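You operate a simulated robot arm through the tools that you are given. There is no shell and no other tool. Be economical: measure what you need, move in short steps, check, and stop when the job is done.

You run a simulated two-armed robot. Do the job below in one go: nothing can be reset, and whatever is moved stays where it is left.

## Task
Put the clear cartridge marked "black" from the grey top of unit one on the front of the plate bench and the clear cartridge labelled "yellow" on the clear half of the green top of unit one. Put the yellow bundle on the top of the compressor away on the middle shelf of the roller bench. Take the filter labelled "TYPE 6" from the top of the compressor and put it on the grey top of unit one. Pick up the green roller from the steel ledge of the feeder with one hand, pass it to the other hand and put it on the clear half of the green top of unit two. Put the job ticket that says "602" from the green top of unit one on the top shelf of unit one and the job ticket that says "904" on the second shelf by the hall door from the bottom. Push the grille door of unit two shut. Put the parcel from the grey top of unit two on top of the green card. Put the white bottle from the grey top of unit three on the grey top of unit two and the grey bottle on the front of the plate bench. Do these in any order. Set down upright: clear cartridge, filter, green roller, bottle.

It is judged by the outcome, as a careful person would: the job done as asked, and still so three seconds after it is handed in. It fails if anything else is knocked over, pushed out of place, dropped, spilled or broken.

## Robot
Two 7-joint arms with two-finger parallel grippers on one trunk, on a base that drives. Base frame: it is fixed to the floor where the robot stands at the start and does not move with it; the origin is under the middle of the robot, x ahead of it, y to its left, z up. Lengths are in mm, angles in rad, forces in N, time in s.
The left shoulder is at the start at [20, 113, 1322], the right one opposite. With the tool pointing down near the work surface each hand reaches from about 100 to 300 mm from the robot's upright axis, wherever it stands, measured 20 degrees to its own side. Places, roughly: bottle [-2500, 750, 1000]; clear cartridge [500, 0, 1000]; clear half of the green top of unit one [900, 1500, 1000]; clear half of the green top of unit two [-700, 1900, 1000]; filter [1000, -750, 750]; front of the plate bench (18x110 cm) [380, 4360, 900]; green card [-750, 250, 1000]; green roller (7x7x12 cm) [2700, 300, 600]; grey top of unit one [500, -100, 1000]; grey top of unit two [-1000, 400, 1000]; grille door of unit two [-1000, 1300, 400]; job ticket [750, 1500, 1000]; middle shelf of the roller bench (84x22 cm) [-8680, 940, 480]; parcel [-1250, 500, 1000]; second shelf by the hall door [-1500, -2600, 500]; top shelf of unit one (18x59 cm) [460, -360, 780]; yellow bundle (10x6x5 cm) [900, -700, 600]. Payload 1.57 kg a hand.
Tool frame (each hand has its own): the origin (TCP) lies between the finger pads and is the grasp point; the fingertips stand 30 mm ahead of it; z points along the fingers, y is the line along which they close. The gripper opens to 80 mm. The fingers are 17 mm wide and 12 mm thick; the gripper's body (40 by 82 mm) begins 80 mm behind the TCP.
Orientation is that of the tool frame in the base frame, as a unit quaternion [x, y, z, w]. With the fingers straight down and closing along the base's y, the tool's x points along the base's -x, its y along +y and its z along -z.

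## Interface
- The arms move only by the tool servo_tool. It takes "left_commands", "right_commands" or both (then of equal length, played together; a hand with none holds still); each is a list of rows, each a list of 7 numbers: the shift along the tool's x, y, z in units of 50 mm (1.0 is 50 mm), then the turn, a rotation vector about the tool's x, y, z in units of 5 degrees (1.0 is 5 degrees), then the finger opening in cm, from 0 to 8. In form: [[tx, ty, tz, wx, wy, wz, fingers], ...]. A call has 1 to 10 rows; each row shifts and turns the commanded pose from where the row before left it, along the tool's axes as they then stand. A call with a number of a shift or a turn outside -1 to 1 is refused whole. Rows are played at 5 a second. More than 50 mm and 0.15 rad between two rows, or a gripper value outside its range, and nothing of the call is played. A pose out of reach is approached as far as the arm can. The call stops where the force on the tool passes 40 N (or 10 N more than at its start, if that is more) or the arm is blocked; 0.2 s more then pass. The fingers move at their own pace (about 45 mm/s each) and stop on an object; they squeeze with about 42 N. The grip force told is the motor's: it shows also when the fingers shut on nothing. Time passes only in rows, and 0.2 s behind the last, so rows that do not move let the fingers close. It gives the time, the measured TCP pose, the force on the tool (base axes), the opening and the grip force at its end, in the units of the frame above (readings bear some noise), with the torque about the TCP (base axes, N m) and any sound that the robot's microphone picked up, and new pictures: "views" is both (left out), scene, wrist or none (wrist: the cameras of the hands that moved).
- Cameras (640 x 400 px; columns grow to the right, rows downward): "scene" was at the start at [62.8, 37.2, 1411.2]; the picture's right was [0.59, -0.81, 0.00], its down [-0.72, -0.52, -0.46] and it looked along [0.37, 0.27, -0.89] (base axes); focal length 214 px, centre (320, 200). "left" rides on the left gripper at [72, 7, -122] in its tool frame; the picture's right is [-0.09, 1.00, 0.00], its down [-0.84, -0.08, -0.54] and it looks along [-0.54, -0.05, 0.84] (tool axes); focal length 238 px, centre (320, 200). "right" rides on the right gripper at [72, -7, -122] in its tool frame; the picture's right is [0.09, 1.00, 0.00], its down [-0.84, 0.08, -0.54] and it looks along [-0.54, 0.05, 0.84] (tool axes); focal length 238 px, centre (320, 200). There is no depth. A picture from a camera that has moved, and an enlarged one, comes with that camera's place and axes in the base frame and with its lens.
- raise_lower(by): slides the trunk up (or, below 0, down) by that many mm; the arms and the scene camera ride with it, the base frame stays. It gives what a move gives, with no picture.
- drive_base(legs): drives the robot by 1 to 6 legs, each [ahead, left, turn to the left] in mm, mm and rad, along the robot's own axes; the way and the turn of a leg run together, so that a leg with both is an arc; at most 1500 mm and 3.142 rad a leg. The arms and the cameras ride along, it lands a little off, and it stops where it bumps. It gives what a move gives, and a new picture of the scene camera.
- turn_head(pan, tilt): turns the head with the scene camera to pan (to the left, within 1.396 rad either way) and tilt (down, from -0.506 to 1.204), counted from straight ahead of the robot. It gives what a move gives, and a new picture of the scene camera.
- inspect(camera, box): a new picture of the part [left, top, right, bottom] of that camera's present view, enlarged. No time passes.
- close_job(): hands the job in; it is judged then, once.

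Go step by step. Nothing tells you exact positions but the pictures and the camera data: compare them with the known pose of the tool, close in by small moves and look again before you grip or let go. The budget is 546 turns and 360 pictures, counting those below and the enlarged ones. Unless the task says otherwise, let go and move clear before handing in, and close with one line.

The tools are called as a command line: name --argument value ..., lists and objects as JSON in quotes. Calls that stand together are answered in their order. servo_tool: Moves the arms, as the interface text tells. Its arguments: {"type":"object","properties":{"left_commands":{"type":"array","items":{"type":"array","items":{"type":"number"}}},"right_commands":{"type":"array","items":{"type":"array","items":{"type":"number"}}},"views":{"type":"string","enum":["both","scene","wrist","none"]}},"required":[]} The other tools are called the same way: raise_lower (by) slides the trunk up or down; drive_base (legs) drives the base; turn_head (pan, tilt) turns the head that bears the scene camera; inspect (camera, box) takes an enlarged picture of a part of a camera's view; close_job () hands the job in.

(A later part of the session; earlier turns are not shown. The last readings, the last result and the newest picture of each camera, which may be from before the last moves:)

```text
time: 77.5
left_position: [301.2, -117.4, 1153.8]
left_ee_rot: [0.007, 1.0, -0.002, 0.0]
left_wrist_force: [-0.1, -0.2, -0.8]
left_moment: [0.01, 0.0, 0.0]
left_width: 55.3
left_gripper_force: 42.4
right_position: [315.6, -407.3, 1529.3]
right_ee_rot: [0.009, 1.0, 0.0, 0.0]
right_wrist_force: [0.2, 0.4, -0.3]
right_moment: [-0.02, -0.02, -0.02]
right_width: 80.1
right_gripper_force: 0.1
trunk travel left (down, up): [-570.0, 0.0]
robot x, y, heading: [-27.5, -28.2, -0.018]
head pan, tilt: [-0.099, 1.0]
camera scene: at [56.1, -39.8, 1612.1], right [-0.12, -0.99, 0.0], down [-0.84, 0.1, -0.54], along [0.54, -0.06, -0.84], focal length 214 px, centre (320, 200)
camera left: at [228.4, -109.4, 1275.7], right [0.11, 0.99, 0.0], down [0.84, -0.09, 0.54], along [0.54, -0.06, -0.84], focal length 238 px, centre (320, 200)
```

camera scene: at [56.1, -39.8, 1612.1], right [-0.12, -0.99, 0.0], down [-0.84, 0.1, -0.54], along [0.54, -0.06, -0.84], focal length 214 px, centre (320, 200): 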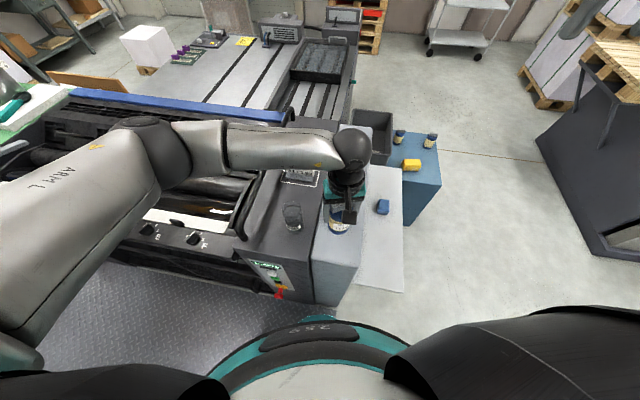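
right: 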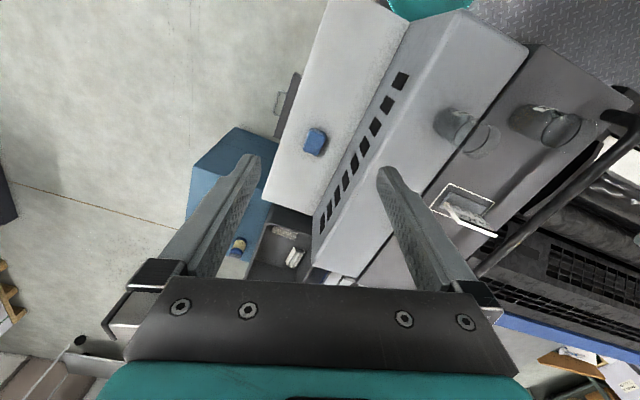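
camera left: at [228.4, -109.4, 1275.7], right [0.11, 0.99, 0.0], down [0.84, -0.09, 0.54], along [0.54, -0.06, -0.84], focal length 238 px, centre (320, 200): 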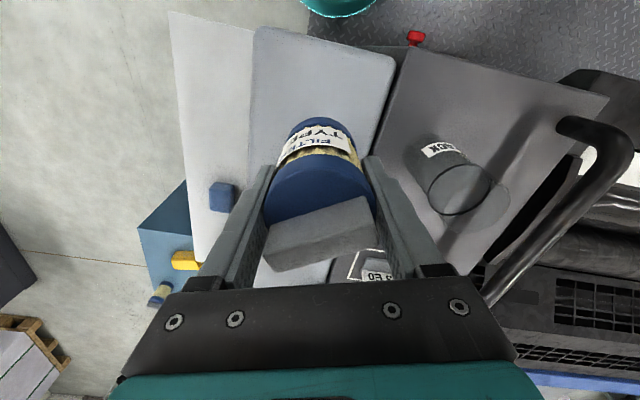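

servo_tool --left_commands '[[0.28, 0, 0.3, 0, 0, 0, 0], [0, 0, 0.5, 0, 0, 0, 0], [0, 0, 0.3, 0, 0, 0, 0]]' --views "both"

```text
time: 78.3
left_position: [286.0, -117.1, 1099.6]
left_ee_rot: [0.007, 1.0, -0.001, 0.0]
left_wrist_force: [0.1, 0.5, -1.2]
left_moment: [0.0, 0.0, 0.04]
left_width: 55.4
left_gripper_force: 41.9
right_position: [317.0, -407.9, 1529.8]
right_ee_rot: [0.009, 1.0, -0.001, 0.0]
right_wrist_force: [0.4, -0.2, -0.1]
right_moment: [0.0, 0.02, -0.01]
right_width: 79.9
right_gripper_force: 0.1
trunk travel left (down, up): [-570.0, 0.0]
robot x, y, heading: [-26.9, -31.7, -0.018]
head pan, tilt: [-0.099, 1.0]
camera scene: at [55.8, -39.7, 1612.1], right [-0.12, -0.99, 0.0], down [-0.84, 0.1, -0.54], along [0.54, -0.06, -0.84], focal length 214 px, centre (320, 200)
camera left: at [214.0, -108.2, 1221.4], right [0.11, 0.99, 0.0], down [0.84, -0.09, 0.54], along [0.54, -0.06, -0.84], focal length 238 px, centre (320, 200)
```

scene: 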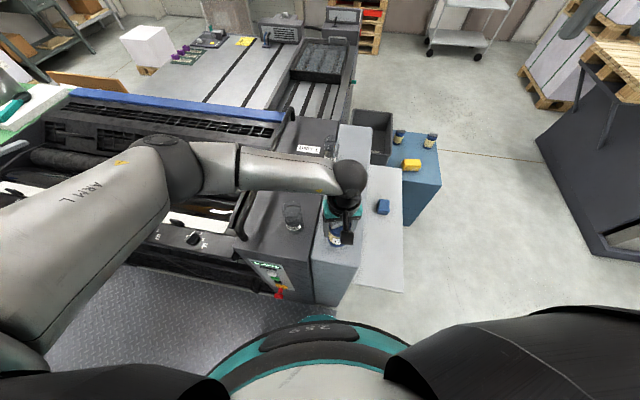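
left: 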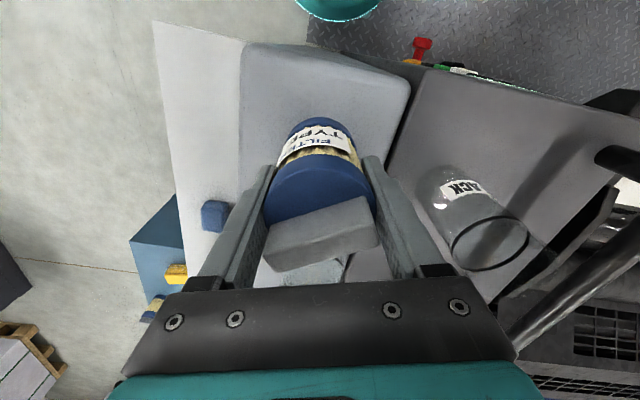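

servo_tool --left_commands '[[0, 0, 0.5, 0, 0, 0, 0], [0, 0, 0.3, 0, 0, 0, 0], [0, 0, 0.1, 0, 0, 0, 0], [0, 0, 0.1, 0, 0, 0, 0], [0, 0, 0.06, 0, 0, 0, 0], [0, 0, 0.06, 0, 0, 0, 0], [0, 0, 0.06, 0, 0, 0, 0], [0, 0, 0.06, 0, 0, 0, 0]]' --views "wrist"

```text
time: 79.6
left_position: [286.2, -117.8, 1048.7]
left_ee_rot: [0.006, 1.0, -0.002, 0.0]
left_wrist_force: [-3.1, 4.0, 12.5]
left_moment: [0.3, -0.04, 0.13]
left_width: 55.7
left_gripper_force: 41.9
right_position: [313.7, -406.3, 1529.1]
right_ee_rot: [0.009, 1.0, 0.0, 0.0]
right_wrist_force: [-0.2, 0.5, 0.0]
right_moment: [0.04, 0.01, 0.0]
right_width: 79.9
right_gripper_force: 0.0
trunk travel left (down, up): [-570.0, 0.0]
robot x, y, heading: [-23.3, -32.9, -0.02]
head pan, tilt: [-0.099, 1.0]
stopped in row 6 (left hand): the force on the tool passed its limit at 45 N (the readings are from after the stop); the commanded pose is now the measured one
camera left: at [213.7, -109.0, 1171.1], right [0.11, 0.99, -0.01], down [0.83, -0.09, 0.54], along [0.54, -0.06, -0.84], focal length 238 px, centre (320, 200)
```

left: 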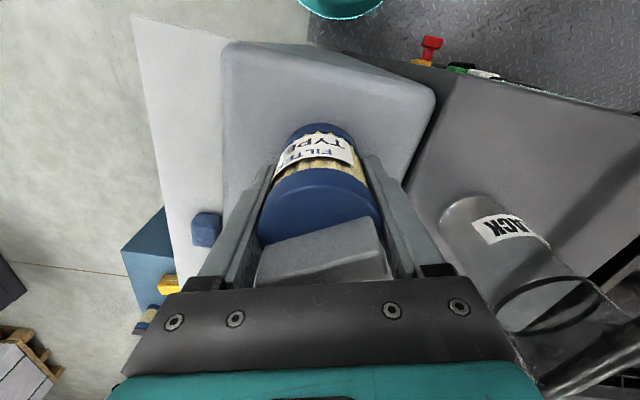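

The filter has touched down; I release and rise.

servo_tool --left_commands '[[0, 0, -0.04, 0, 0, 0, 0], [0, 0, 0, 0, 0, 0, 8], [0, 0, 0, 0, 0, 0, 8], [0, 0, 0, 0, 0, 0, 8], [0, 0, -1, 0, 0, 0, 8], [0, 0, -1, 0, 0, 0, 8], [0, 0, -1, 0, 0, 0, 8]]' --views "both"

```text
time: 81.2
left_position: [285.6, -117.5, 1201.5]
left_ee_rot: [0.007, 1.0, -0.001, 0.0]
left_wrist_force: [0.5, 0.4, -0.1]
left_moment: [0.0, 0.02, 0.0]
left_width: 79.9
left_gripper_force: 0.1
right_position: [315.4, -406.8, 1530.7]
right_ee_rot: [0.009, 1.0, 0.001, 0.0]
right_wrist_force: [0.3, 1.2, 1.2]
right_moment: [0.0, -0.03, -0.03]
right_width: 80.1
right_gripper_force: 0.1
trunk travel left (down, up): [-570.0, 0.0]
robot x, y, heading: [-22.3, -33.0, -0.016]
head pan, tilt: [-0.099, 1.0]
camera scene: at [55.6, -39.6, 1612.1], right [-0.12, -0.99, 0.0], down [-0.84, 0.1, -0.54], along [0.54, -0.06, -0.84], focal length 214 px, centre (320, 200)
camera left: at [213.7, -109.7, 1323.3], right [0.11, 0.99, 0.0], down [0.83, -0.09, 0.54], along [0.54, -0.06, -0.84], focal length 238 px, centre (320, 200)
```

scene: 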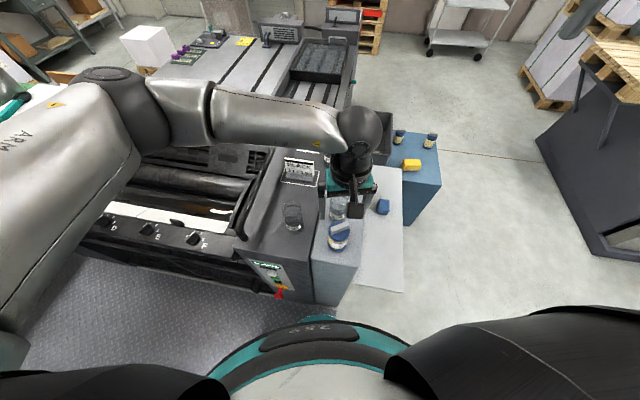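
left: 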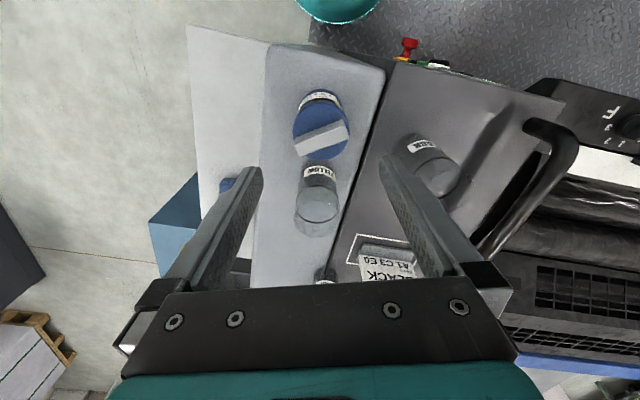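

Filter is upright on the grey top. Next the black cartridge with the left hand: I move above it.

servo_tool --left_commands '[[-0.48, 0.85, 0, 0, 0, 0, 8], [-0.48, 0.9, 0, 0, 0, 0, 8], [-0.47, 0.9, 0, 0, 0, 0, 8], [0, 0, 0.8, 0, 0, 0, 8]]' --views "wrist"

```text
refused: row 2 steps farther than a row can; nothing moved
```

servo_tool --left_commands '[[-0.36, 0.68, 0, 0, 0, 0, 8], [-0.36, 0.68, 0, 0, 0, 0, 8], [-0.36, 0.68, 0, 0, 0, 0, 8], [-0.36, 0.68, 0, 0, 0, 0, 8], [0, 0, 0.8, 0, 0, 0, 8]]' --views "wrist"

```text
time: 82.4
left_position: [359.9, 16.6, 1160.7]
left_ee_rot: [0.007, 1.0, -0.001, 0.001]
left_wrist_force: [0.1, 0.6, 0.4]
left_moment: [-0.01, 0.03, 0.03]
left_width: 79.9
left_gripper_force: 0.2
right_position: [316.7, -408.1, 1528.9]
right_ee_rot: [0.008, 1.0, 0.0, 0.0]
right_wrist_force: [-0.5, -0.3, 0.4]
right_moment: [0.04, -0.01, 0.02]
right_width: 80.1
right_gripper_force: 0.0
trunk travel left (down, up): [-570.0, 0.0]
robot x, y, heading: [-25.6, -26.6, -0.014]
head pan, tilt: [-0.099, 1.0]
camera left: at [288.2, 26.1, 1282.5], right [0.11, 0.99, 0.0], down [0.83, -0.09, 0.54], along [0.54, -0.06, -0.84], focal length 238 px, centre (320, 200)
```

left: 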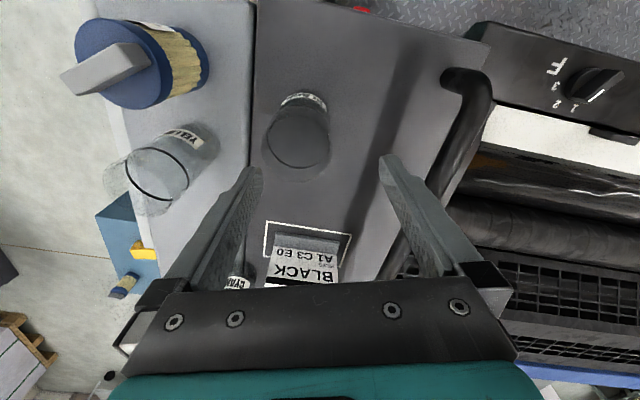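

servo_tool --left_commands '[[0.12, -0.4, 0.5, 0, 0, 0, 8], [0, 0, 0.5, 0, 0, 0, 8]]' --views "wrist"

```text
time: 83.0
left_position: [354.7, 0.1, 1109.4]
left_ee_rot: [0.006, 1.0, -0.003, 0.0]
left_wrist_force: [1.3, 0.8, -0.5]
left_moment: [-0.03, 0.01, 0.01]
left_width: 79.8
left_gripper_force: 0.0
right_position: [316.8, -406.0, 1530.5]
right_ee_rot: [0.008, 1.0, -0.001, 0.0]
right_wrist_force: [0.6, -0.2, 0.1]
right_moment: [-0.05, -0.02, 0.02]
right_width: 79.9
right_gripper_force: 0.1
trunk travel left (down, up): [-570.0, 0.0]
robot x, y, heading: [-26.9, -37.0, -0.015]
head pan, tilt: [-0.099, 1.0]
camera left: at [282.3, 8.2, 1230.8], right [0.11, 0.99, -0.01], down [0.83, -0.09, 0.54], along [0.54, -0.06, -0.84], focal length 238 px, centre (320, 200)
```

left: 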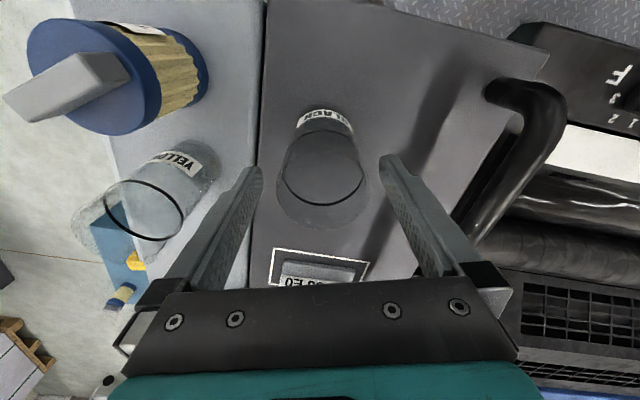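

servo_tool --left_commands '[[0.05, 0, 0.45, 0, 0, 0, 8], [0, 0, 0.45, 0, 0, 0, 8], [0, 0, 0, 0, 0, 0, 5], [0, 0, 0, 0, 0, 0, 0], [0, 0, 0, 0, 0, 0, 0], [0, 0, 0, 0, 0, 0, 0]]' --views "wrist"

```text
time: 84.4
left_position: [351.8, -2.4, 1064.9]
left_ee_rot: [0.007, 1.0, -0.003, 0.001]
left_wrist_force: [0.1, 0.4, 0.6]
left_moment: [0.06, 0.02, -0.03]
left_width: 50.6
left_gripper_force: 33.2
right_position: [316.6, -406.8, 1531.2]
right_ee_rot: [0.009, 1.0, -0.001, 0.0]
right_wrist_force: [0.4, 1.0, 0.4]
right_moment: [-0.01, 0.0, 0.0]
right_width: 80.0
right_gripper_force: 0.0
trunk travel left (down, up): [-570.0, 0.0]
robot x, y, heading: [-23.1, -28.2, -0.019]
head pan, tilt: [-0.099, 1.0]
camera left: at [279.0, 6.8, 1186.4], right [0.11, 0.99, -0.01], down [0.83, -0.09, 0.54], along [0.54, -0.06, -0.84], focal length 238 px, centre (320, 200)
```

left: 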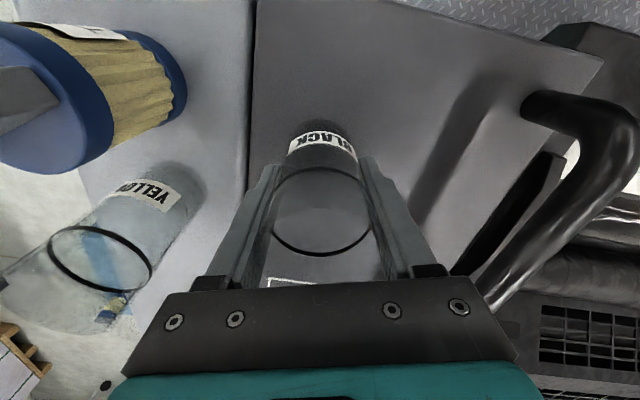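

Black is gripped (50 mm). Lift and move it left to make room for the right hand.

servo_tool --left_commands '[[0, 0, -1, 0, 0, 0, 0], [0, 0, -1, 0, 0, 0, 0], [0, 0, -1, 0, 0, 0, 0], [0, 0, -1, 0, 0, 0, 0], [0.3, 0.9, 0, 0, 0, 0, 0], [0.3, 0.9, 0, 0, 0, 0, 0], [0.3, 0.9, 0, 0, 0, 0, 0], [0.3, 0.9, 0, 0, 0, 0, 0]]' --views "wrist"

servo_tool --right_commands '[[0, 0, 1, 0, 0, 0, 8], [0, 0, 1, 0, 0, 0, 8], [0, 0, 1, 0, 0, 0, 8], [0, 0, 1, 0, 0, 0, 8], [-0.25, 0.95, 0, 0, 0, 0, 8], [-0.25, 0.95, 0, 0, 0, 0, 8], [-0.25, 0.95, 0, 0, 0, 0, 8], [-0.25, 0.95, 0, 0, 0, 0, 8], [-0.25, 0.95, 0, 0, 0, 0, 8], [0, 0.8, 0, 0, 0, 0, 8]]' --views "both"

```text
time: 86.2
left_position: [291.8, 180.5, 1262.0]
left_ee_rot: [0.007, 1.0, -0.003, 0.001]
left_wrist_force: [0.4, 0.2, -1.2]
left_moment: [-0.02, -0.05, 0.01]
left_width: 49.7
left_gripper_force: 42.1
right_position: [314.6, -405.6, 1531.7]
right_ee_rot: [0.008, 1.0, -0.001, -0.001]
right_wrist_force: [0.3, -0.1, 0.1]
right_moment: [-0.03, 0.01, 0.02]
right_width: 80.1
right_gripper_force: 0.0
trunk travel left (down, up): [-570.0, 0.0]
robot x, y, heading: [-23.0, -35.3, -0.02]
head pan, tilt: [-0.099, 1.0]
camera left: at [219.7, 189.1, 1384.2], right [0.11, 0.99, -0.01], down [0.83, -0.09, 0.54], along [0.54, -0.06, -0.84], focal length 238 px, centre (320, 200)
```

left: 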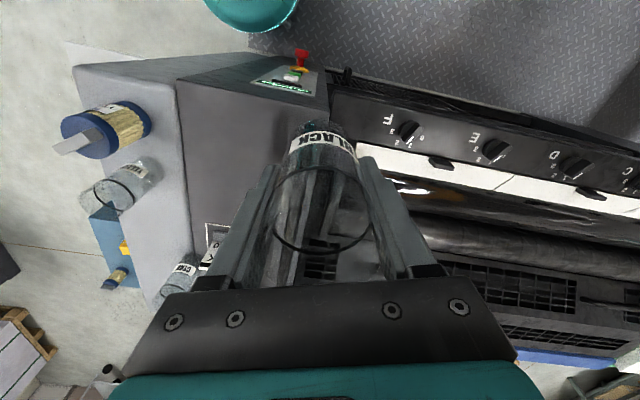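

```text
time: 88.4
left_position: [293.2, 180.6, 1261.2]
left_ee_rot: [0.007, 1.0, -0.002, 0.001]
left_wrist_force: [-0.7, 0.6, -0.2]
left_moment: [-0.01, -0.03, -0.02]
left_width: 48.6
left_gripper_force: 42.2
right_position: [383.4, -130.5, 1331.1]
right_ee_rot: [0.011, 1.0, -0.001, 0.0]
right_wrist_force: [0.4, 1.3, 0.1]
right_moment: [-0.04, 0.01, -0.02]
right_width: 80.0
right_gripper_force: 0.1
trunk travel left (down, up): [-570.0, 0.0]
robot x, y, heading: [-26.7, -33.2, -0.021]
head pan, tilt: [-0.099, 1.0]
camera scene: at [56.2, -38.1, 1612.1], right [-0.12, -0.99, 0.0], down [-0.84, 0.1, -0.54], along [0.54, -0.06, -0.84], focal length 214 px, centre (320, 200)
camera right: at [313.5, -136.2, 1453.6], right [-0.07, 1.0, 0.0], down [0.84, 0.06, 0.54], along [0.54, 0.04, -0.84], focal length 238 px, centre (320, 200)
```

scene: 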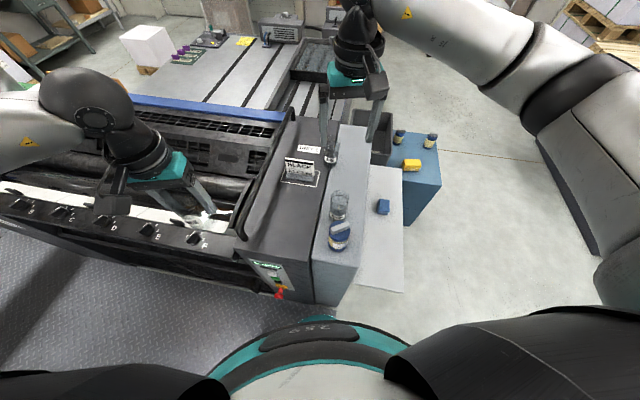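
right: 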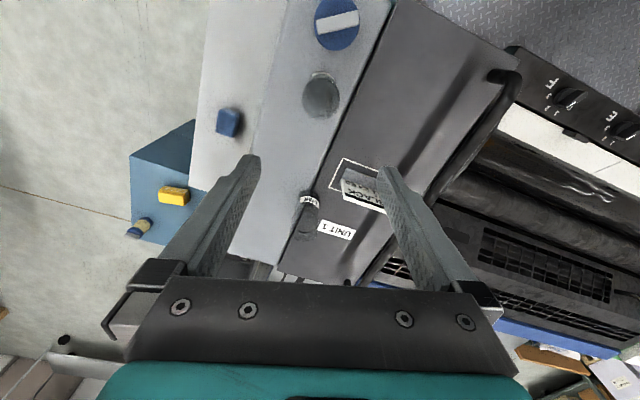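

servo_tool --right_commands '[[0.1, 0, 0.9, 0, 0, 0, 8], [0, 0, 1, 0, 0, 0, 8], [0, 0, 1, 0, 0, 0, 8], [0, 0, 0.5, 0, 0, 0, 8]]' --views "wrist"

```text
time: 89.4
left_position: [292.4, 178.4, 1263.2]
left_ee_rot: [0.008, 1.0, -0.002, 0.001]
left_wrist_force: [-1.1, -0.6, -0.5]
left_moment: [0.02, 0.0, 0.02]
left_width: 48.6
left_gripper_force: 42.1
right_position: [378.1, -131.0, 1158.3]
right_ee_rot: [0.009, 1.0, 0.0, 0.0]
right_wrist_force: [0.0, -0.3, -0.3]
right_moment: [0.0, -0.02, -0.02]
right_width: 80.0
right_gripper_force: 0.0
trunk travel left (down, up): [-570.0, 0.0]
robot x, y, heading: [-23.6, -29.1, -0.016]
head pan, tilt: [-0.099, 1.0]
camera right: at [309.1, -136.6, 1281.2], right [-0.08, 1.0, 0.0], down [0.84, 0.06, 0.54], along [0.54, 0.04, -0.84], focal length 238 px, centre (320, 200)
```

right: 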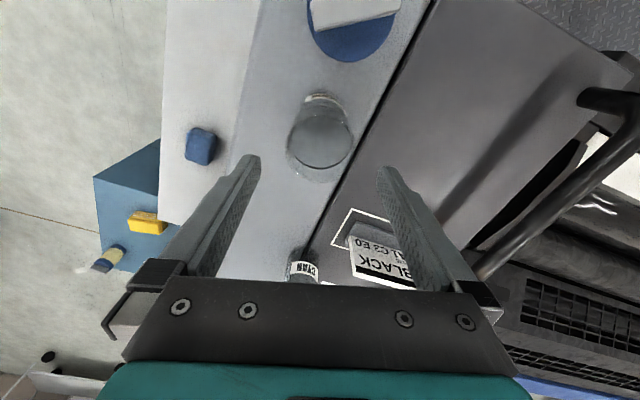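

servo_tool --right_commands '[[0.1, 0.02, 0.9, 0, 0, 0, 8], [0, 0, 0.5, 0, 0, 0, 8], [0, 0, 0.48, 0, 0, 0, 8], [0, 0, 0, 0, 0, 0, 5], [0, 0, 0, 0, 0, 0, 0], [0, 0, 0, 0, 0, 0, 0], [0, 0, 0, 0, 0, 0, 0]]' --views "wrist"

```text
time: 91.0
left_position: [293.1, 178.6, 1261.1]
left_ee_rot: [0.008, 1.0, -0.003, 0.001]
left_wrist_force: [0.0, -0.9, -1.2]
left_moment: [0.0, 0.0, -0.01]
left_width: 48.5
left_gripper_force: 42.2
right_position: [372.2, -130.3, 1066.1]
right_ee_rot: [0.008, 1.0, 0.0, 0.0]
right_wrist_force: [0.0, 0.2, 0.4]
right_moment: [0.0, 0.01, 0.0]
right_width: 48.9
right_gripper_force: 31.7
trunk travel left (down, up): [-570.0, 0.0]
robot x, y, heading: [-23.2, -30.3, -0.02]
head pan, tilt: [-0.099, 1.0]
camera right: at [303.1, -135.5, 1187.2], right [-0.08, 1.0, 0.0], down [0.84, 0.06, 0.54], along [0.54, 0.04, -0.84], focal length 238 px, centre (320, 200)
```

right: 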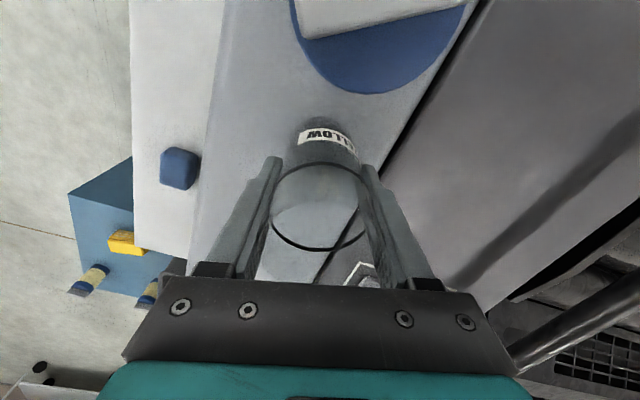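

servo_tool --right_commands '[[0, 0, -1, 0, 0, 0, 0], [0, 0, -1, 0, 0, 0, 0], [0, 0, -1, 0, 0, 0, 0], [0, 0, -1, 0, 0, 0, 0], [0.3, -0.9, 0, 0, 0, 0, 0], [0.3, -0.9, 0, 0, 0, 0, 0]]' --views "wrist"

turn_head --pan 1.39 --tilt 0.55

```text
time: 92.4
left_position: [292.7, 178.1, 1262.1]
left_ee_rot: [0.007, 1.0, -0.003, 0.001]
left_wrist_force: [0.2, -0.4, -1.3]
left_moment: [0.02, -0.01, -0.02]
left_width: 48.3
left_gripper_force: 41.8
right_position: [335.8, -220.2, 1265.3]
right_ee_rot: [0.008, 1.0, 0.0, 0.0]
right_wrist_force: [-0.2, -0.4, -0.8]
right_moment: [0.01, -0.01, 0.0]
right_width: 49.0
right_gripper_force: 42.0
trunk travel left (down, up): [-570.0, 0.0]
robot x, y, heading: [-24.3, -29.9, -0.021]
head pan, tilt: [-0.099, 1.0]
camera right: at [266.8, -226.1, 1386.9], right [-0.08, 1.0, 0.0], down [0.84, 0.06, 0.54], along [0.54, 0.04, -0.84], focal length 238 px, centre (320, 200)
```

right: 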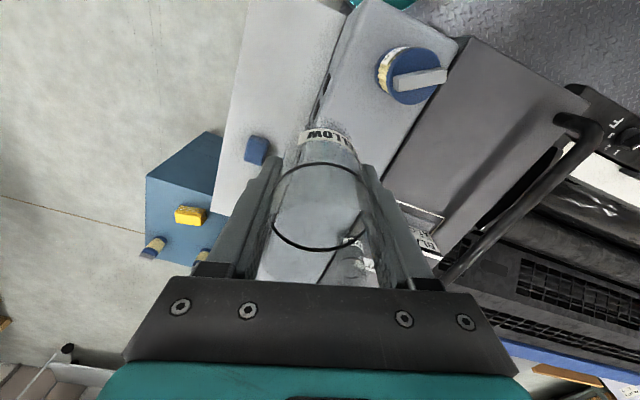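

```text
time: 94.0
left_position: [294.0, 178.9, 1260.7]
left_ee_rot: [0.008, 1.0, -0.003, 0.0]
left_wrist_force: [0.7, 0.0, -2.0]
left_moment: [0.03, 0.03, -0.02]
left_width: 48.3
left_gripper_force: 42.3
right_position: [338.2, -219.6, 1264.9]
right_ee_rot: [0.009, 1.0, 0.0, 0.0]
right_wrist_force: [0.2, 0.4, -1.4]
right_moment: [-0.03, 0.02, -0.01]
right_width: 48.5
right_gripper_force: 42.1
trunk travel left (down, up): [-570.0, 0.0]
robot x, y, heading: [-20.2, -31.1, -0.014]
head pan, tilt: [1.389, 0.55]
camera scene: at [4.8, 56.6, 1648.6], right [0.98, -0.2, 0.0], down [-0.1, -0.51, -0.85], along [0.17, 0.84, -0.52], focal length 214 px, centre (320, 200)
```

scene: 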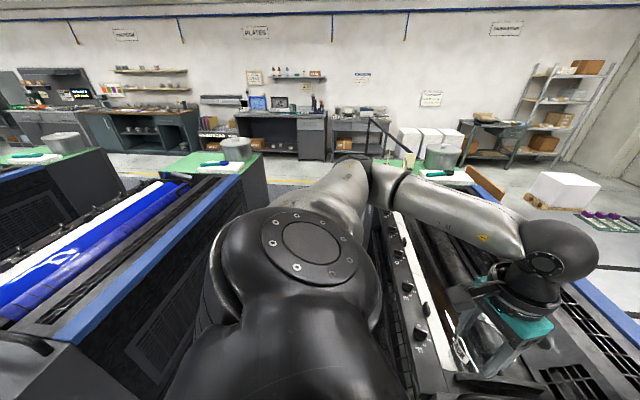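

Aisle between units is ~1 m wide. I back off a little, turn to face down the aisle, and drive along it.

drive_base --legs '[[-184, 49, 0], [0, 0, 1.32], [800, 0, 0]]'

turn_head --pan -0.4 --tilt 0.7

```text
time: 102.7
left_position: [-120.8, 1154.8, 1261.5]
left_ee_rot: [-0.608, 0.794, -0.002, 0.002]
left_wrist_force: [0.1, 0.4, -1.8]
left_moment: [-0.01, -0.03, 0.01]
left_width: 48.0
left_gripper_force: 41.8
right_position: [276.3, 1100.0, 1264.6]
right_ee_rot: [-0.607, 0.795, 0.0, 0.001]
right_wrist_force: [-0.2, -0.2, -1.1]
right_moment: [-0.01, 0.01, -0.03]
right_width: 48.5
right_gripper_force: 41.5
trunk travel left (down, up): [-570.0, 0.0]
robot x, y, heading: [8.1, 796.8, 1.302]
head pan, tilt: [1.389, 0.55]
camera scene: at [-73.9, 844.0, 1648.6], right [0.43, 0.9, 0.0], down [0.47, -0.23, -0.85], along [-0.77, 0.37, -0.52], focal length 214 px, centre (320, 200)
```

scene: 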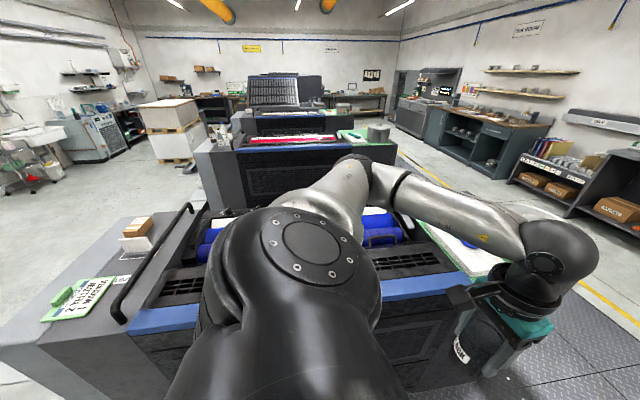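

```text
time: 104.5
left_position: [-120.5, 1154.2, 1261.9]
left_ee_rot: [-0.608, 0.794, -0.002, 0.002]
left_wrist_force: [-1.0, 0.1, -1.5]
left_moment: [0.02, 0.02, -0.01]
left_width: 48.2
left_gripper_force: 42.3
right_position: [275.7, 1099.4, 1263.9]
right_ee_rot: [-0.607, 0.795, 0.0, 0.0]
right_wrist_force: [-0.7, 0.6, -1.4]
right_moment: [-0.02, 0.02, 0.0]
right_width: 48.4
right_gripper_force: 42.0
trunk travel left (down, up): [-570.0, 0.0]
robot x, y, heading: [5.5, 798.6, 1.303]
head pan, tilt: [-0.4, 0.7]
camera scene: at [59.4, 871.5, 1635.5], right [0.79, -0.62, 0.0], down [-0.4, -0.51, -0.76], along [0.47, 0.6, -0.64], focal length 214 px, centre (320, 200)
```

scene: 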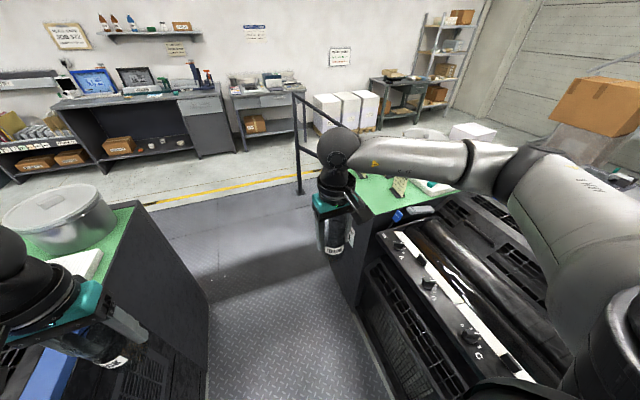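

drive_base --legs '[[600, 0, 0]]'

turn_head --pan -1.2 --tilt 0.8

```text
time: 107.9
left_position: [31.8, 1731.5, 1261.8]
left_ee_rot: [-0.612, 0.791, -0.002, 0.002]
left_wrist_force: [0.1, 0.5, -1.7]
left_moment: [0.03, 0.0, 0.0]
left_width: 47.8
left_gripper_force: 41.8
right_position: [429.9, 1679.1, 1264.4]
right_ee_rot: [-0.61, 0.793, 0.0, 0.0]
right_wrist_force: [-0.2, -0.2, -0.1]
right_moment: [0.02, 0.01, 0.01]
right_width: 48.6
right_gripper_force: 42.0
trunk travel left (down, up): [-570.0, 0.0]
robot x, y, heading: [155.1, 1374.7, 1.311]
head pan, tilt: [-0.4, 0.7]
camera scene: at [215.3, 1449.5, 1635.4], right [0.79, -0.61, 0.0], down [-0.4, -0.51, -0.76], along [0.47, 0.6, -0.64], focal length 214 px, centre (320, 200)
```

scene: 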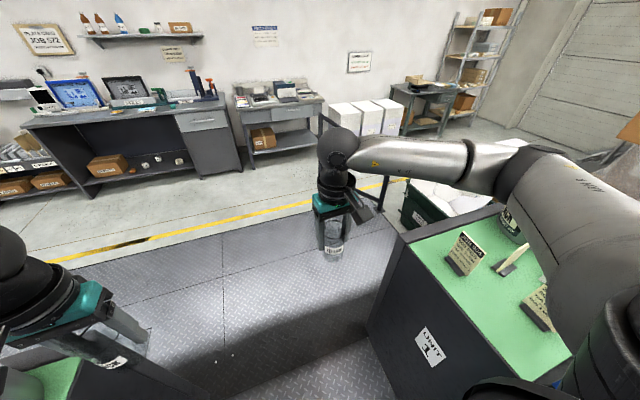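

```text
time: 109.0
left_position: [31.9, 1732.2, 1262.9]
left_ee_rot: [-0.61, 0.792, -0.001, 0.003]
left_wrist_force: [-0.2, 0.2, -1.3]
left_moment: [0.01, 0.0, -0.03]
left_width: 47.5
left_gripper_force: 42.2
right_position: [429.3, 1678.1, 1264.5]
right_ee_rot: [-0.61, 0.793, 0.0, 0.0]
right_wrist_force: [-0.1, -0.1, -1.6]
right_moment: [-0.01, 0.0, 0.01]
right_width: 48.3
right_gripper_force: 42.4
trunk travel left (down, up): [-570.0, 0.0]
robot x, y, heading: [158.8, 1373.8, 1.308]
head pan, tilt: [-1.201, 0.799]
camera scene: at [243.2, 1391.1, 1627.2], right [0.11, -0.99, 0.0], down [-0.71, -0.08, -0.7], along [0.69, 0.08, -0.72], focal length 214 px, centre (320, 200)
```

scene: 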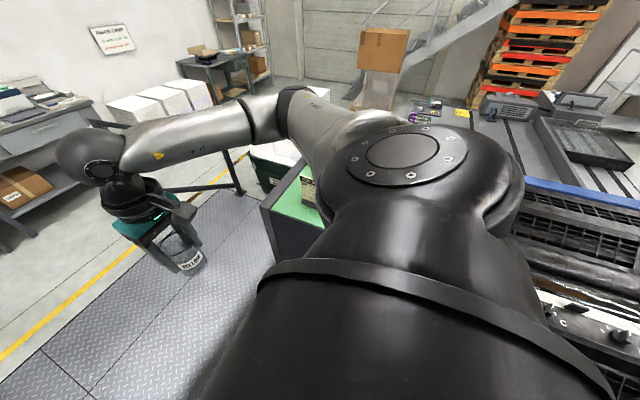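

drive_base --legs '[[150, 0, 0], [0, 0, -1.57]]'

turn_head --pan 0.0 --tilt 0.8

```text
time: 114.3
left_position: [557.3, 1642.4, 1262.8]
left_ee_rot: [0.132, 0.991, -0.003, 0.0]
left_wrist_force: [-0.3, -0.3, -1.7]
left_moment: [0.0, -0.01, 0.0]
left_width: 48.0
left_gripper_force: 42.6
right_position: [502.1, 1245.8, 1264.0]
right_ee_rot: [0.134, 0.991, 0.0, 0.001]
right_wrist_force: [-0.6, 0.4, -1.3]
right_moment: [0.01, 0.01, 0.03]
right_width: 48.2
right_gripper_force: 42.1
trunk travel left (down, up): [-570.0, 0.0]
robot x, y, heading: [198.7, 1523.1, -0.27]
head pan, tilt: [-1.201, 0.799]
camera scene: at [217.3, 1435.1, 1627.2], right [-0.99, -0.1, 0.0], down [-0.07, 0.71, -0.7], along [0.07, -0.69, -0.72], focal length 214 px, centre (320, 200)
```

scene: 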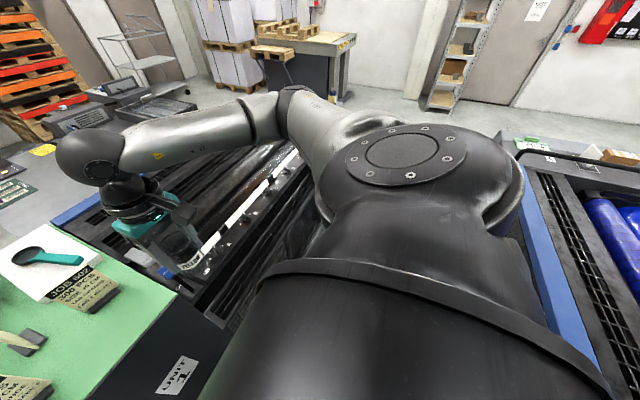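

```text
time: 115.7
left_position: [558.5, 1641.5, 1261.3]
left_ee_rot: [0.132, 0.991, -0.002, 0.001]
left_wrist_force: [-0.6, -0.7, -0.6]
left_moment: [-0.02, 0.01, 0.0]
left_width: 47.7
left_gripper_force: 41.8
right_position: [501.6, 1245.5, 1264.3]
right_ee_rot: [0.133, 0.991, 0.0, 0.0]
right_wrist_force: [0.1, -0.3, -1.0]
right_moment: [-0.01, 0.03, 0.01]
right_width: 48.0
right_gripper_force: 41.8
trunk travel left (down, up): [-570.0, 0.0]
robot x, y, heading: [199.0, 1520.5, -0.272]
head pan, tilt: [0.0, 0.799]
camera scene: at [286.9, 1493.8, 1627.2], right [-0.27, -0.96, 0.0], down [-0.69, 0.19, -0.7], along [0.67, -0.19, -0.72], focal length 214 px, centre (320, 200)
```

scene: 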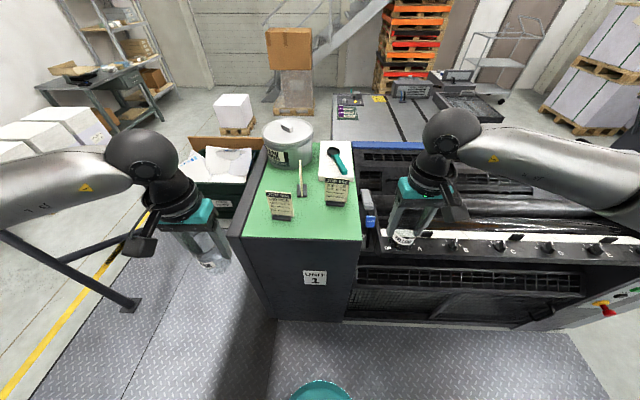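

The green top of unit one is well visible: tickets in the front, bucket and magnifier at the back. I zoom in on the tickets.

inspect --camera "scene" --box '[230, 120, 380, 250]'

inspect --camera "scene" --box '[260, 170, 360, 225]'

```text
3.08 times, centred on (305, 185) of scene
camera zoom: at [286.9, 1493.8, 1627.2], right [-0.27, -0.96, 0.0], down [-0.69, 0.19, -0.7], along [0.67, -0.19, -0.72], focal length 660 px, centre (366, 246)
```

zoom: 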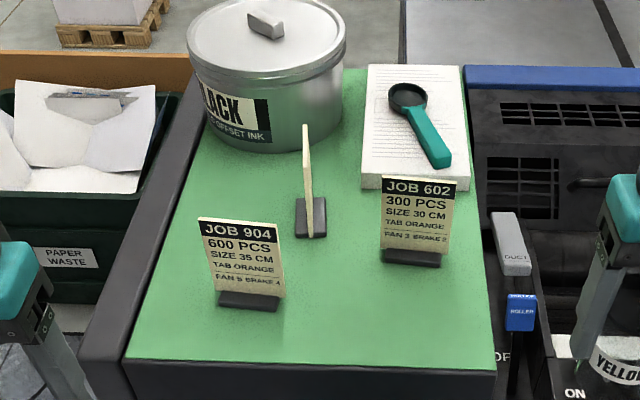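

```text
6.40 times, centred on (310, 198) of scene
camera zoom: at [286.9, 1493.8, 1627.2], right [-0.27, -0.96, 0.0], down [-0.69, 0.19, -0.7], along [0.67, -0.19, -0.72], focal length 1373 px, centre (384, 216)
```

zoom: 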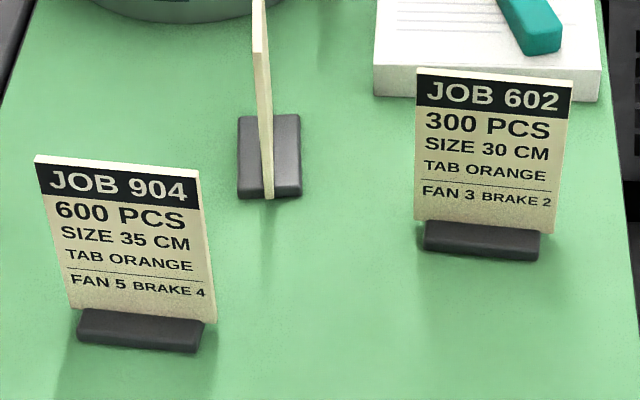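

Ticket 904 is front left, 602 front right; the front half is the clear half. I drive up to it so the right hand can set yellow between them.

drive_base --legs '[[170, 155, 0]]'

turn_head --pan -0.2 --tilt 1.0

```text
time: 117.4
left_position: [766.1, 1748.1, 1261.6]
left_ee_rot: [0.134, 0.991, -0.002, 0.0]
left_wrist_force: [-0.6, -0.8, -1.1]
left_moment: [-0.01, 0.05, 0.01]
left_width: 47.7
left_gripper_force: 42.3
right_position: [708.3, 1351.8, 1264.8]
right_ee_rot: [0.135, 0.991, -0.001, -0.001]
right_wrist_force: [0.1, 0.6, -0.5]
right_moment: [0.03, 0.0, -0.04]
right_width: 48.0
right_gripper_force: 41.9
trunk travel left (down, up): [-570.0, 0.0]
robot x, y, heading: [408.2, 1622.3, -0.274]
head pan, tilt: [0.0, 0.799]
camera scene: at [494.0, 1599.3, 1627.2], right [-0.27, -0.96, 0.0], down [-0.69, 0.19, -0.7], along [0.67, -0.19, -0.72], focal length 214 px, centre (320, 200)
```

scene: 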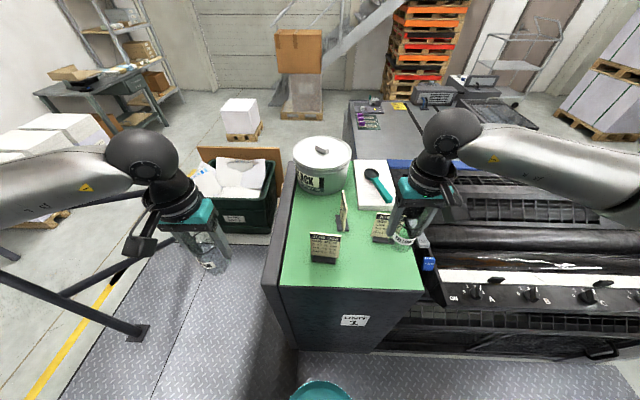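

```text
time: 118.1
left_position: [764.8, 1746.4, 1262.7]
left_ee_rot: [0.134, 0.991, -0.003, 0.0]
left_wrist_force: [0.0, 0.5, -2.1]
left_moment: [0.01, -0.01, -0.05]
left_width: 47.8
left_gripper_force: 42.0
right_position: [707.8, 1349.6, 1264.5]
right_ee_rot: [0.135, 0.991, -0.002, -0.001]
right_wrist_force: [0.2, 0.1, -2.1]
right_moment: [0.01, 0.01, 0.01]
right_width: 47.7
right_gripper_force: 41.7
trunk travel left (down, up): [-570.0, 0.0]
robot x, y, heading: [402.3, 1624.2, -0.273]
head pan, tilt: [-0.201, 1.0]
camera scene: at [477.6, 1589.1, 1612.1], right [-0.46, -0.89, 0.0], down [-0.75, 0.38, -0.54], along [0.48, -0.25, -0.84], focal length 214 px, centre (320, 200)
```

scene: 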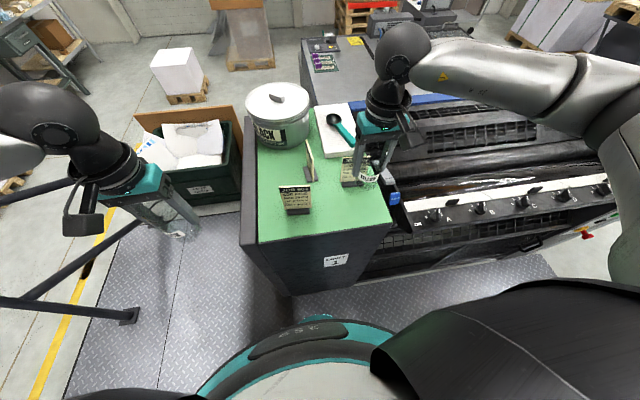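

servo_tool --right_commands '[[-0.49, 0.6, 0, 0, 0, 0, 0], [-0.48, 0.6, 0, 0, 0, 0, 0], [0, 0, 1, 0, 0, 0, 0], [0, 0, 1, 0, 0, 0, 0], [0, 0, 0.6, 0, 0, 0, 0]]' --views "both"

```text
time: 119.3
left_position: [764.9, 1746.5, 1261.4]
left_ee_rot: [0.134, 0.991, -0.002, 0.0]
left_wrist_force: [0.3, -0.3, -1.6]
left_moment: [-0.03, -0.04, -0.03]
left_width: 48.0
left_gripper_force: 41.8
right_position: [768.3, 1395.1, 1134.5]
right_ee_rot: [0.136, 0.991, 0.0, -0.001]
right_wrist_force: [-0.6, -0.1, -1.2]
right_moment: [0.0, 0.01, -0.02]
right_width: 47.7
right_gripper_force: 41.4
trunk travel left (down, up): [-570.0, 0.0]
robot x, y, heading: [404.6, 1626.7, -0.27]
head pan, tilt: [-0.201, 1.0]
camera scene: at [477.7, 1588.8, 1612.1], right [-0.46, -0.89, 0.0], down [-0.75, 0.38, -0.54], along [0.48, -0.25, -0.84], focal length 214 px, centre (320, 200)
camera right: at [699.6, 1406.9, 1256.9], right [0.18, 0.98, 0.0], down [0.83, -0.15, 0.54], along [0.53, -0.1, -0.84], focal length 238 px, centre (320, 200)
```

scene: 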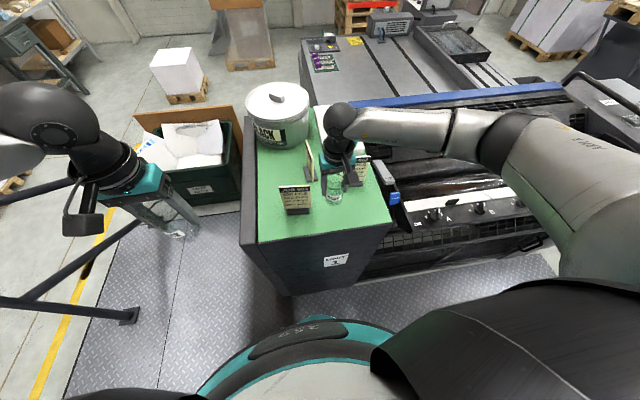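
right: 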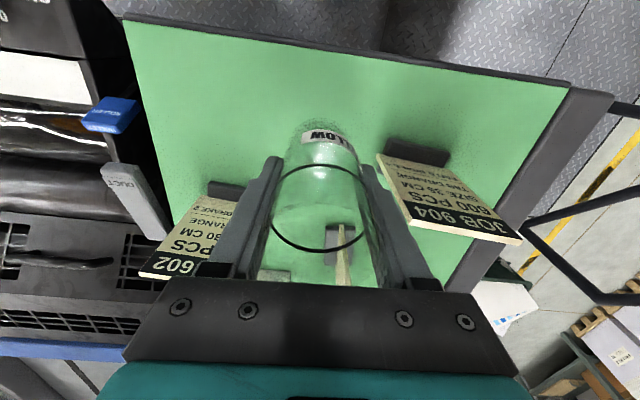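

servo_tool --right_commands '[[0, 0, 0.6, 0, 0, 0, 0], [0, 0, 0.2, 0, 0, 0, 0], [0, 0, 0.1, 0, 0, 0, 0], [0, 0, 0.06, 0, 0, 0, 0], [0, 0, 0.06, 0, 0, 0, 0], [0, 0, 0.06, 0, 0, 0, 0], [0, 0, 0.06, 0, 0, 0, 0], [0, 0, 0.06, 0, 0, 0, 0], [0, 0, 0.06, 0, 0, 0, 0]]' --views "wrist"

```text
time: 121.3
left_position: [764.8, 1746.3, 1262.6]
left_ee_rot: [0.133, 0.991, -0.003, 0.001]
left_wrist_force: [-0.1, 0.3, -1.4]
left_moment: [0.02, 0.01, 0.0]
left_width: 47.6
left_gripper_force: 42.0
right_position: [770.5, 1395.1, 1071.7]
right_ee_rot: [0.135, 0.991, -0.001, -0.001]
right_wrist_force: [0.3, -0.3, -1.2]
right_moment: [-0.01, -0.02, 0.0]
right_width: 47.7
right_gripper_force: 41.9
trunk travel left (down, up): [-570.0, 0.0]
robot x, y, heading: [405.6, 1625.1, -0.274]
head pan, tilt: [-0.201, 1.0]
camera right: at [701.4, 1407.5, 1192.9], right [0.18, 0.98, 0.0], down [0.83, -0.15, 0.54], along [0.53, -0.1, -0.84], focal length 238 px, centre (320, 200)
```

right: 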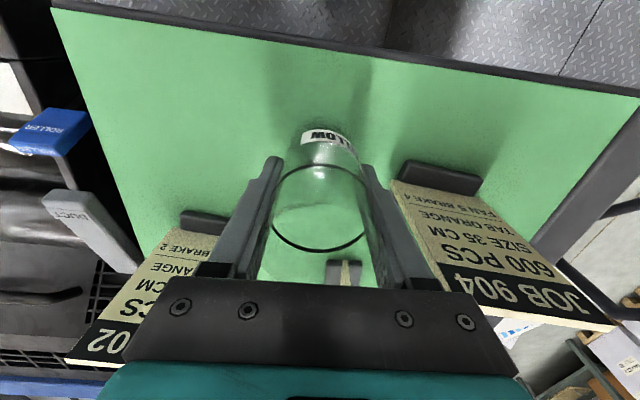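

servo_tool --right_commands '[[0, 0, 0.06, 0, 0, 0, 0], [0, 0, 0.06, 0, 0, 0, 0], [0, 0, 0.06, 0, 0, 0, 0], [0, 0, 0.06, 0, 0, 0, 0], [0, 0, 0.06, 0, 0, 0, 0], [0, 0, 0.06, 0, 0, 0, 0]]' --views "wrist"

```text
time: 122.7
left_position: [762.8, 1747.6, 1262.7]
left_ee_rot: [0.134, 0.991, -0.004, 0.001]
left_wrist_force: [0.0, -0.6, -3.0]
left_moment: [0.03, 0.03, 0.02]
left_width: 48.0
left_gripper_force: 41.9
right_position: [771.0, 1396.6, 1055.3]
right_ee_rot: [0.136, 0.991, 0.0, 0.002]
right_wrist_force: [-5.8, -2.7, 33.6]
right_moment: [-0.22, 0.0, -0.06]
right_width: 47.4
right_gripper_force: 41.7
trunk travel left (down, up): [-570.0, 0.0]
robot x, y, heading: [402.5, 1624.0, -0.273]
head pan, tilt: [-0.201, 1.0]
camera right: at [701.5, 1407.9, 1176.7], right [0.18, 0.98, 0.0], down [0.82, -0.15, 0.55], along [0.54, -0.1, -0.84], focal length 238 px, centre (320, 200)
```

right: 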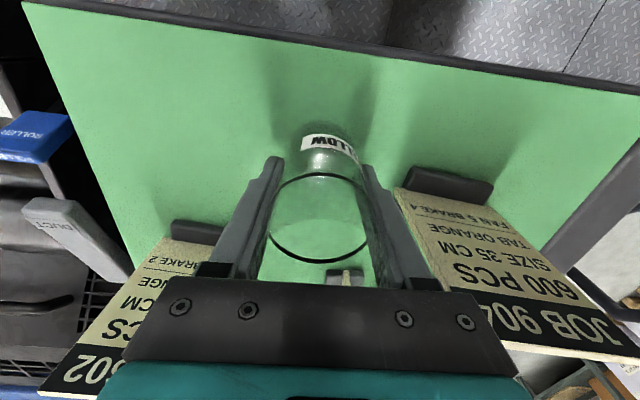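

servo_tool --right_commands '[[0, 0, -0.07, 0, 0, 0, 0], [0, 0, 0, 0, 0, 0, 6], [0, 0, 0, 0, 0, 0, 7.6], [0, 0, 0, 0, 0, 0, 7.6], [0, 0, -0.6, 0, 0, 0, 7.6], [0, 0, -0.9, 0, 0, 0, 7.6], [0, 0, -1, 0, 0, 0, 7.6], [0, 0, -1, 0, 0, 0, 7.6]]' --views "both"

```text
time: 124.5
left_position: [764.0, 1747.7, 1262.2]
left_ee_rot: [0.135, 0.991, -0.003, 0.0]
left_wrist_force: [0.8, 0.4, -1.4]
left_moment: [-0.01, -0.01, -0.02]
left_width: 47.8
left_gripper_force: 42.2
right_position: [770.7, 1394.6, 1235.9]
right_ee_rot: [0.135, 0.991, 0.0, -0.001]
right_wrist_force: [-0.4, -0.4, 0.2]
right_moment: [0.0, -0.01, 0.0]
right_width: 75.8
right_gripper_force: 0.1
trunk travel left (down, up): [-570.0, 0.0]
robot x, y, heading: [402.2, 1626.4, -0.272]
head pan, tilt: [-0.201, 1.0]
camera scene: at [477.4, 1589.4, 1612.1], right [-0.46, -0.89, 0.0], down [-0.75, 0.38, -0.54], along [0.48, -0.25, -0.84], focal length 214 px, centre (320, 200)
camera right: at [701.7, 1406.0, 1356.9], right [0.18, 0.98, 0.0], down [0.83, -0.15, 0.54], along [0.53, -0.1, -0.84], focal length 238 px, centre (320, 200)
```

scene: 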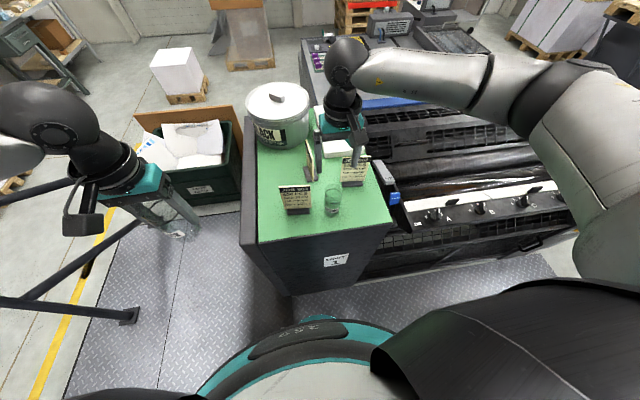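
right: 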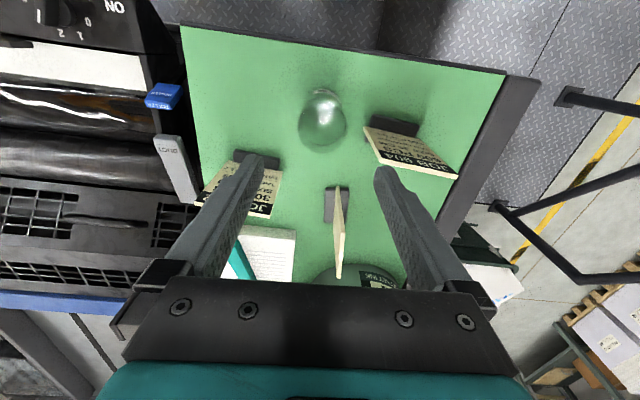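

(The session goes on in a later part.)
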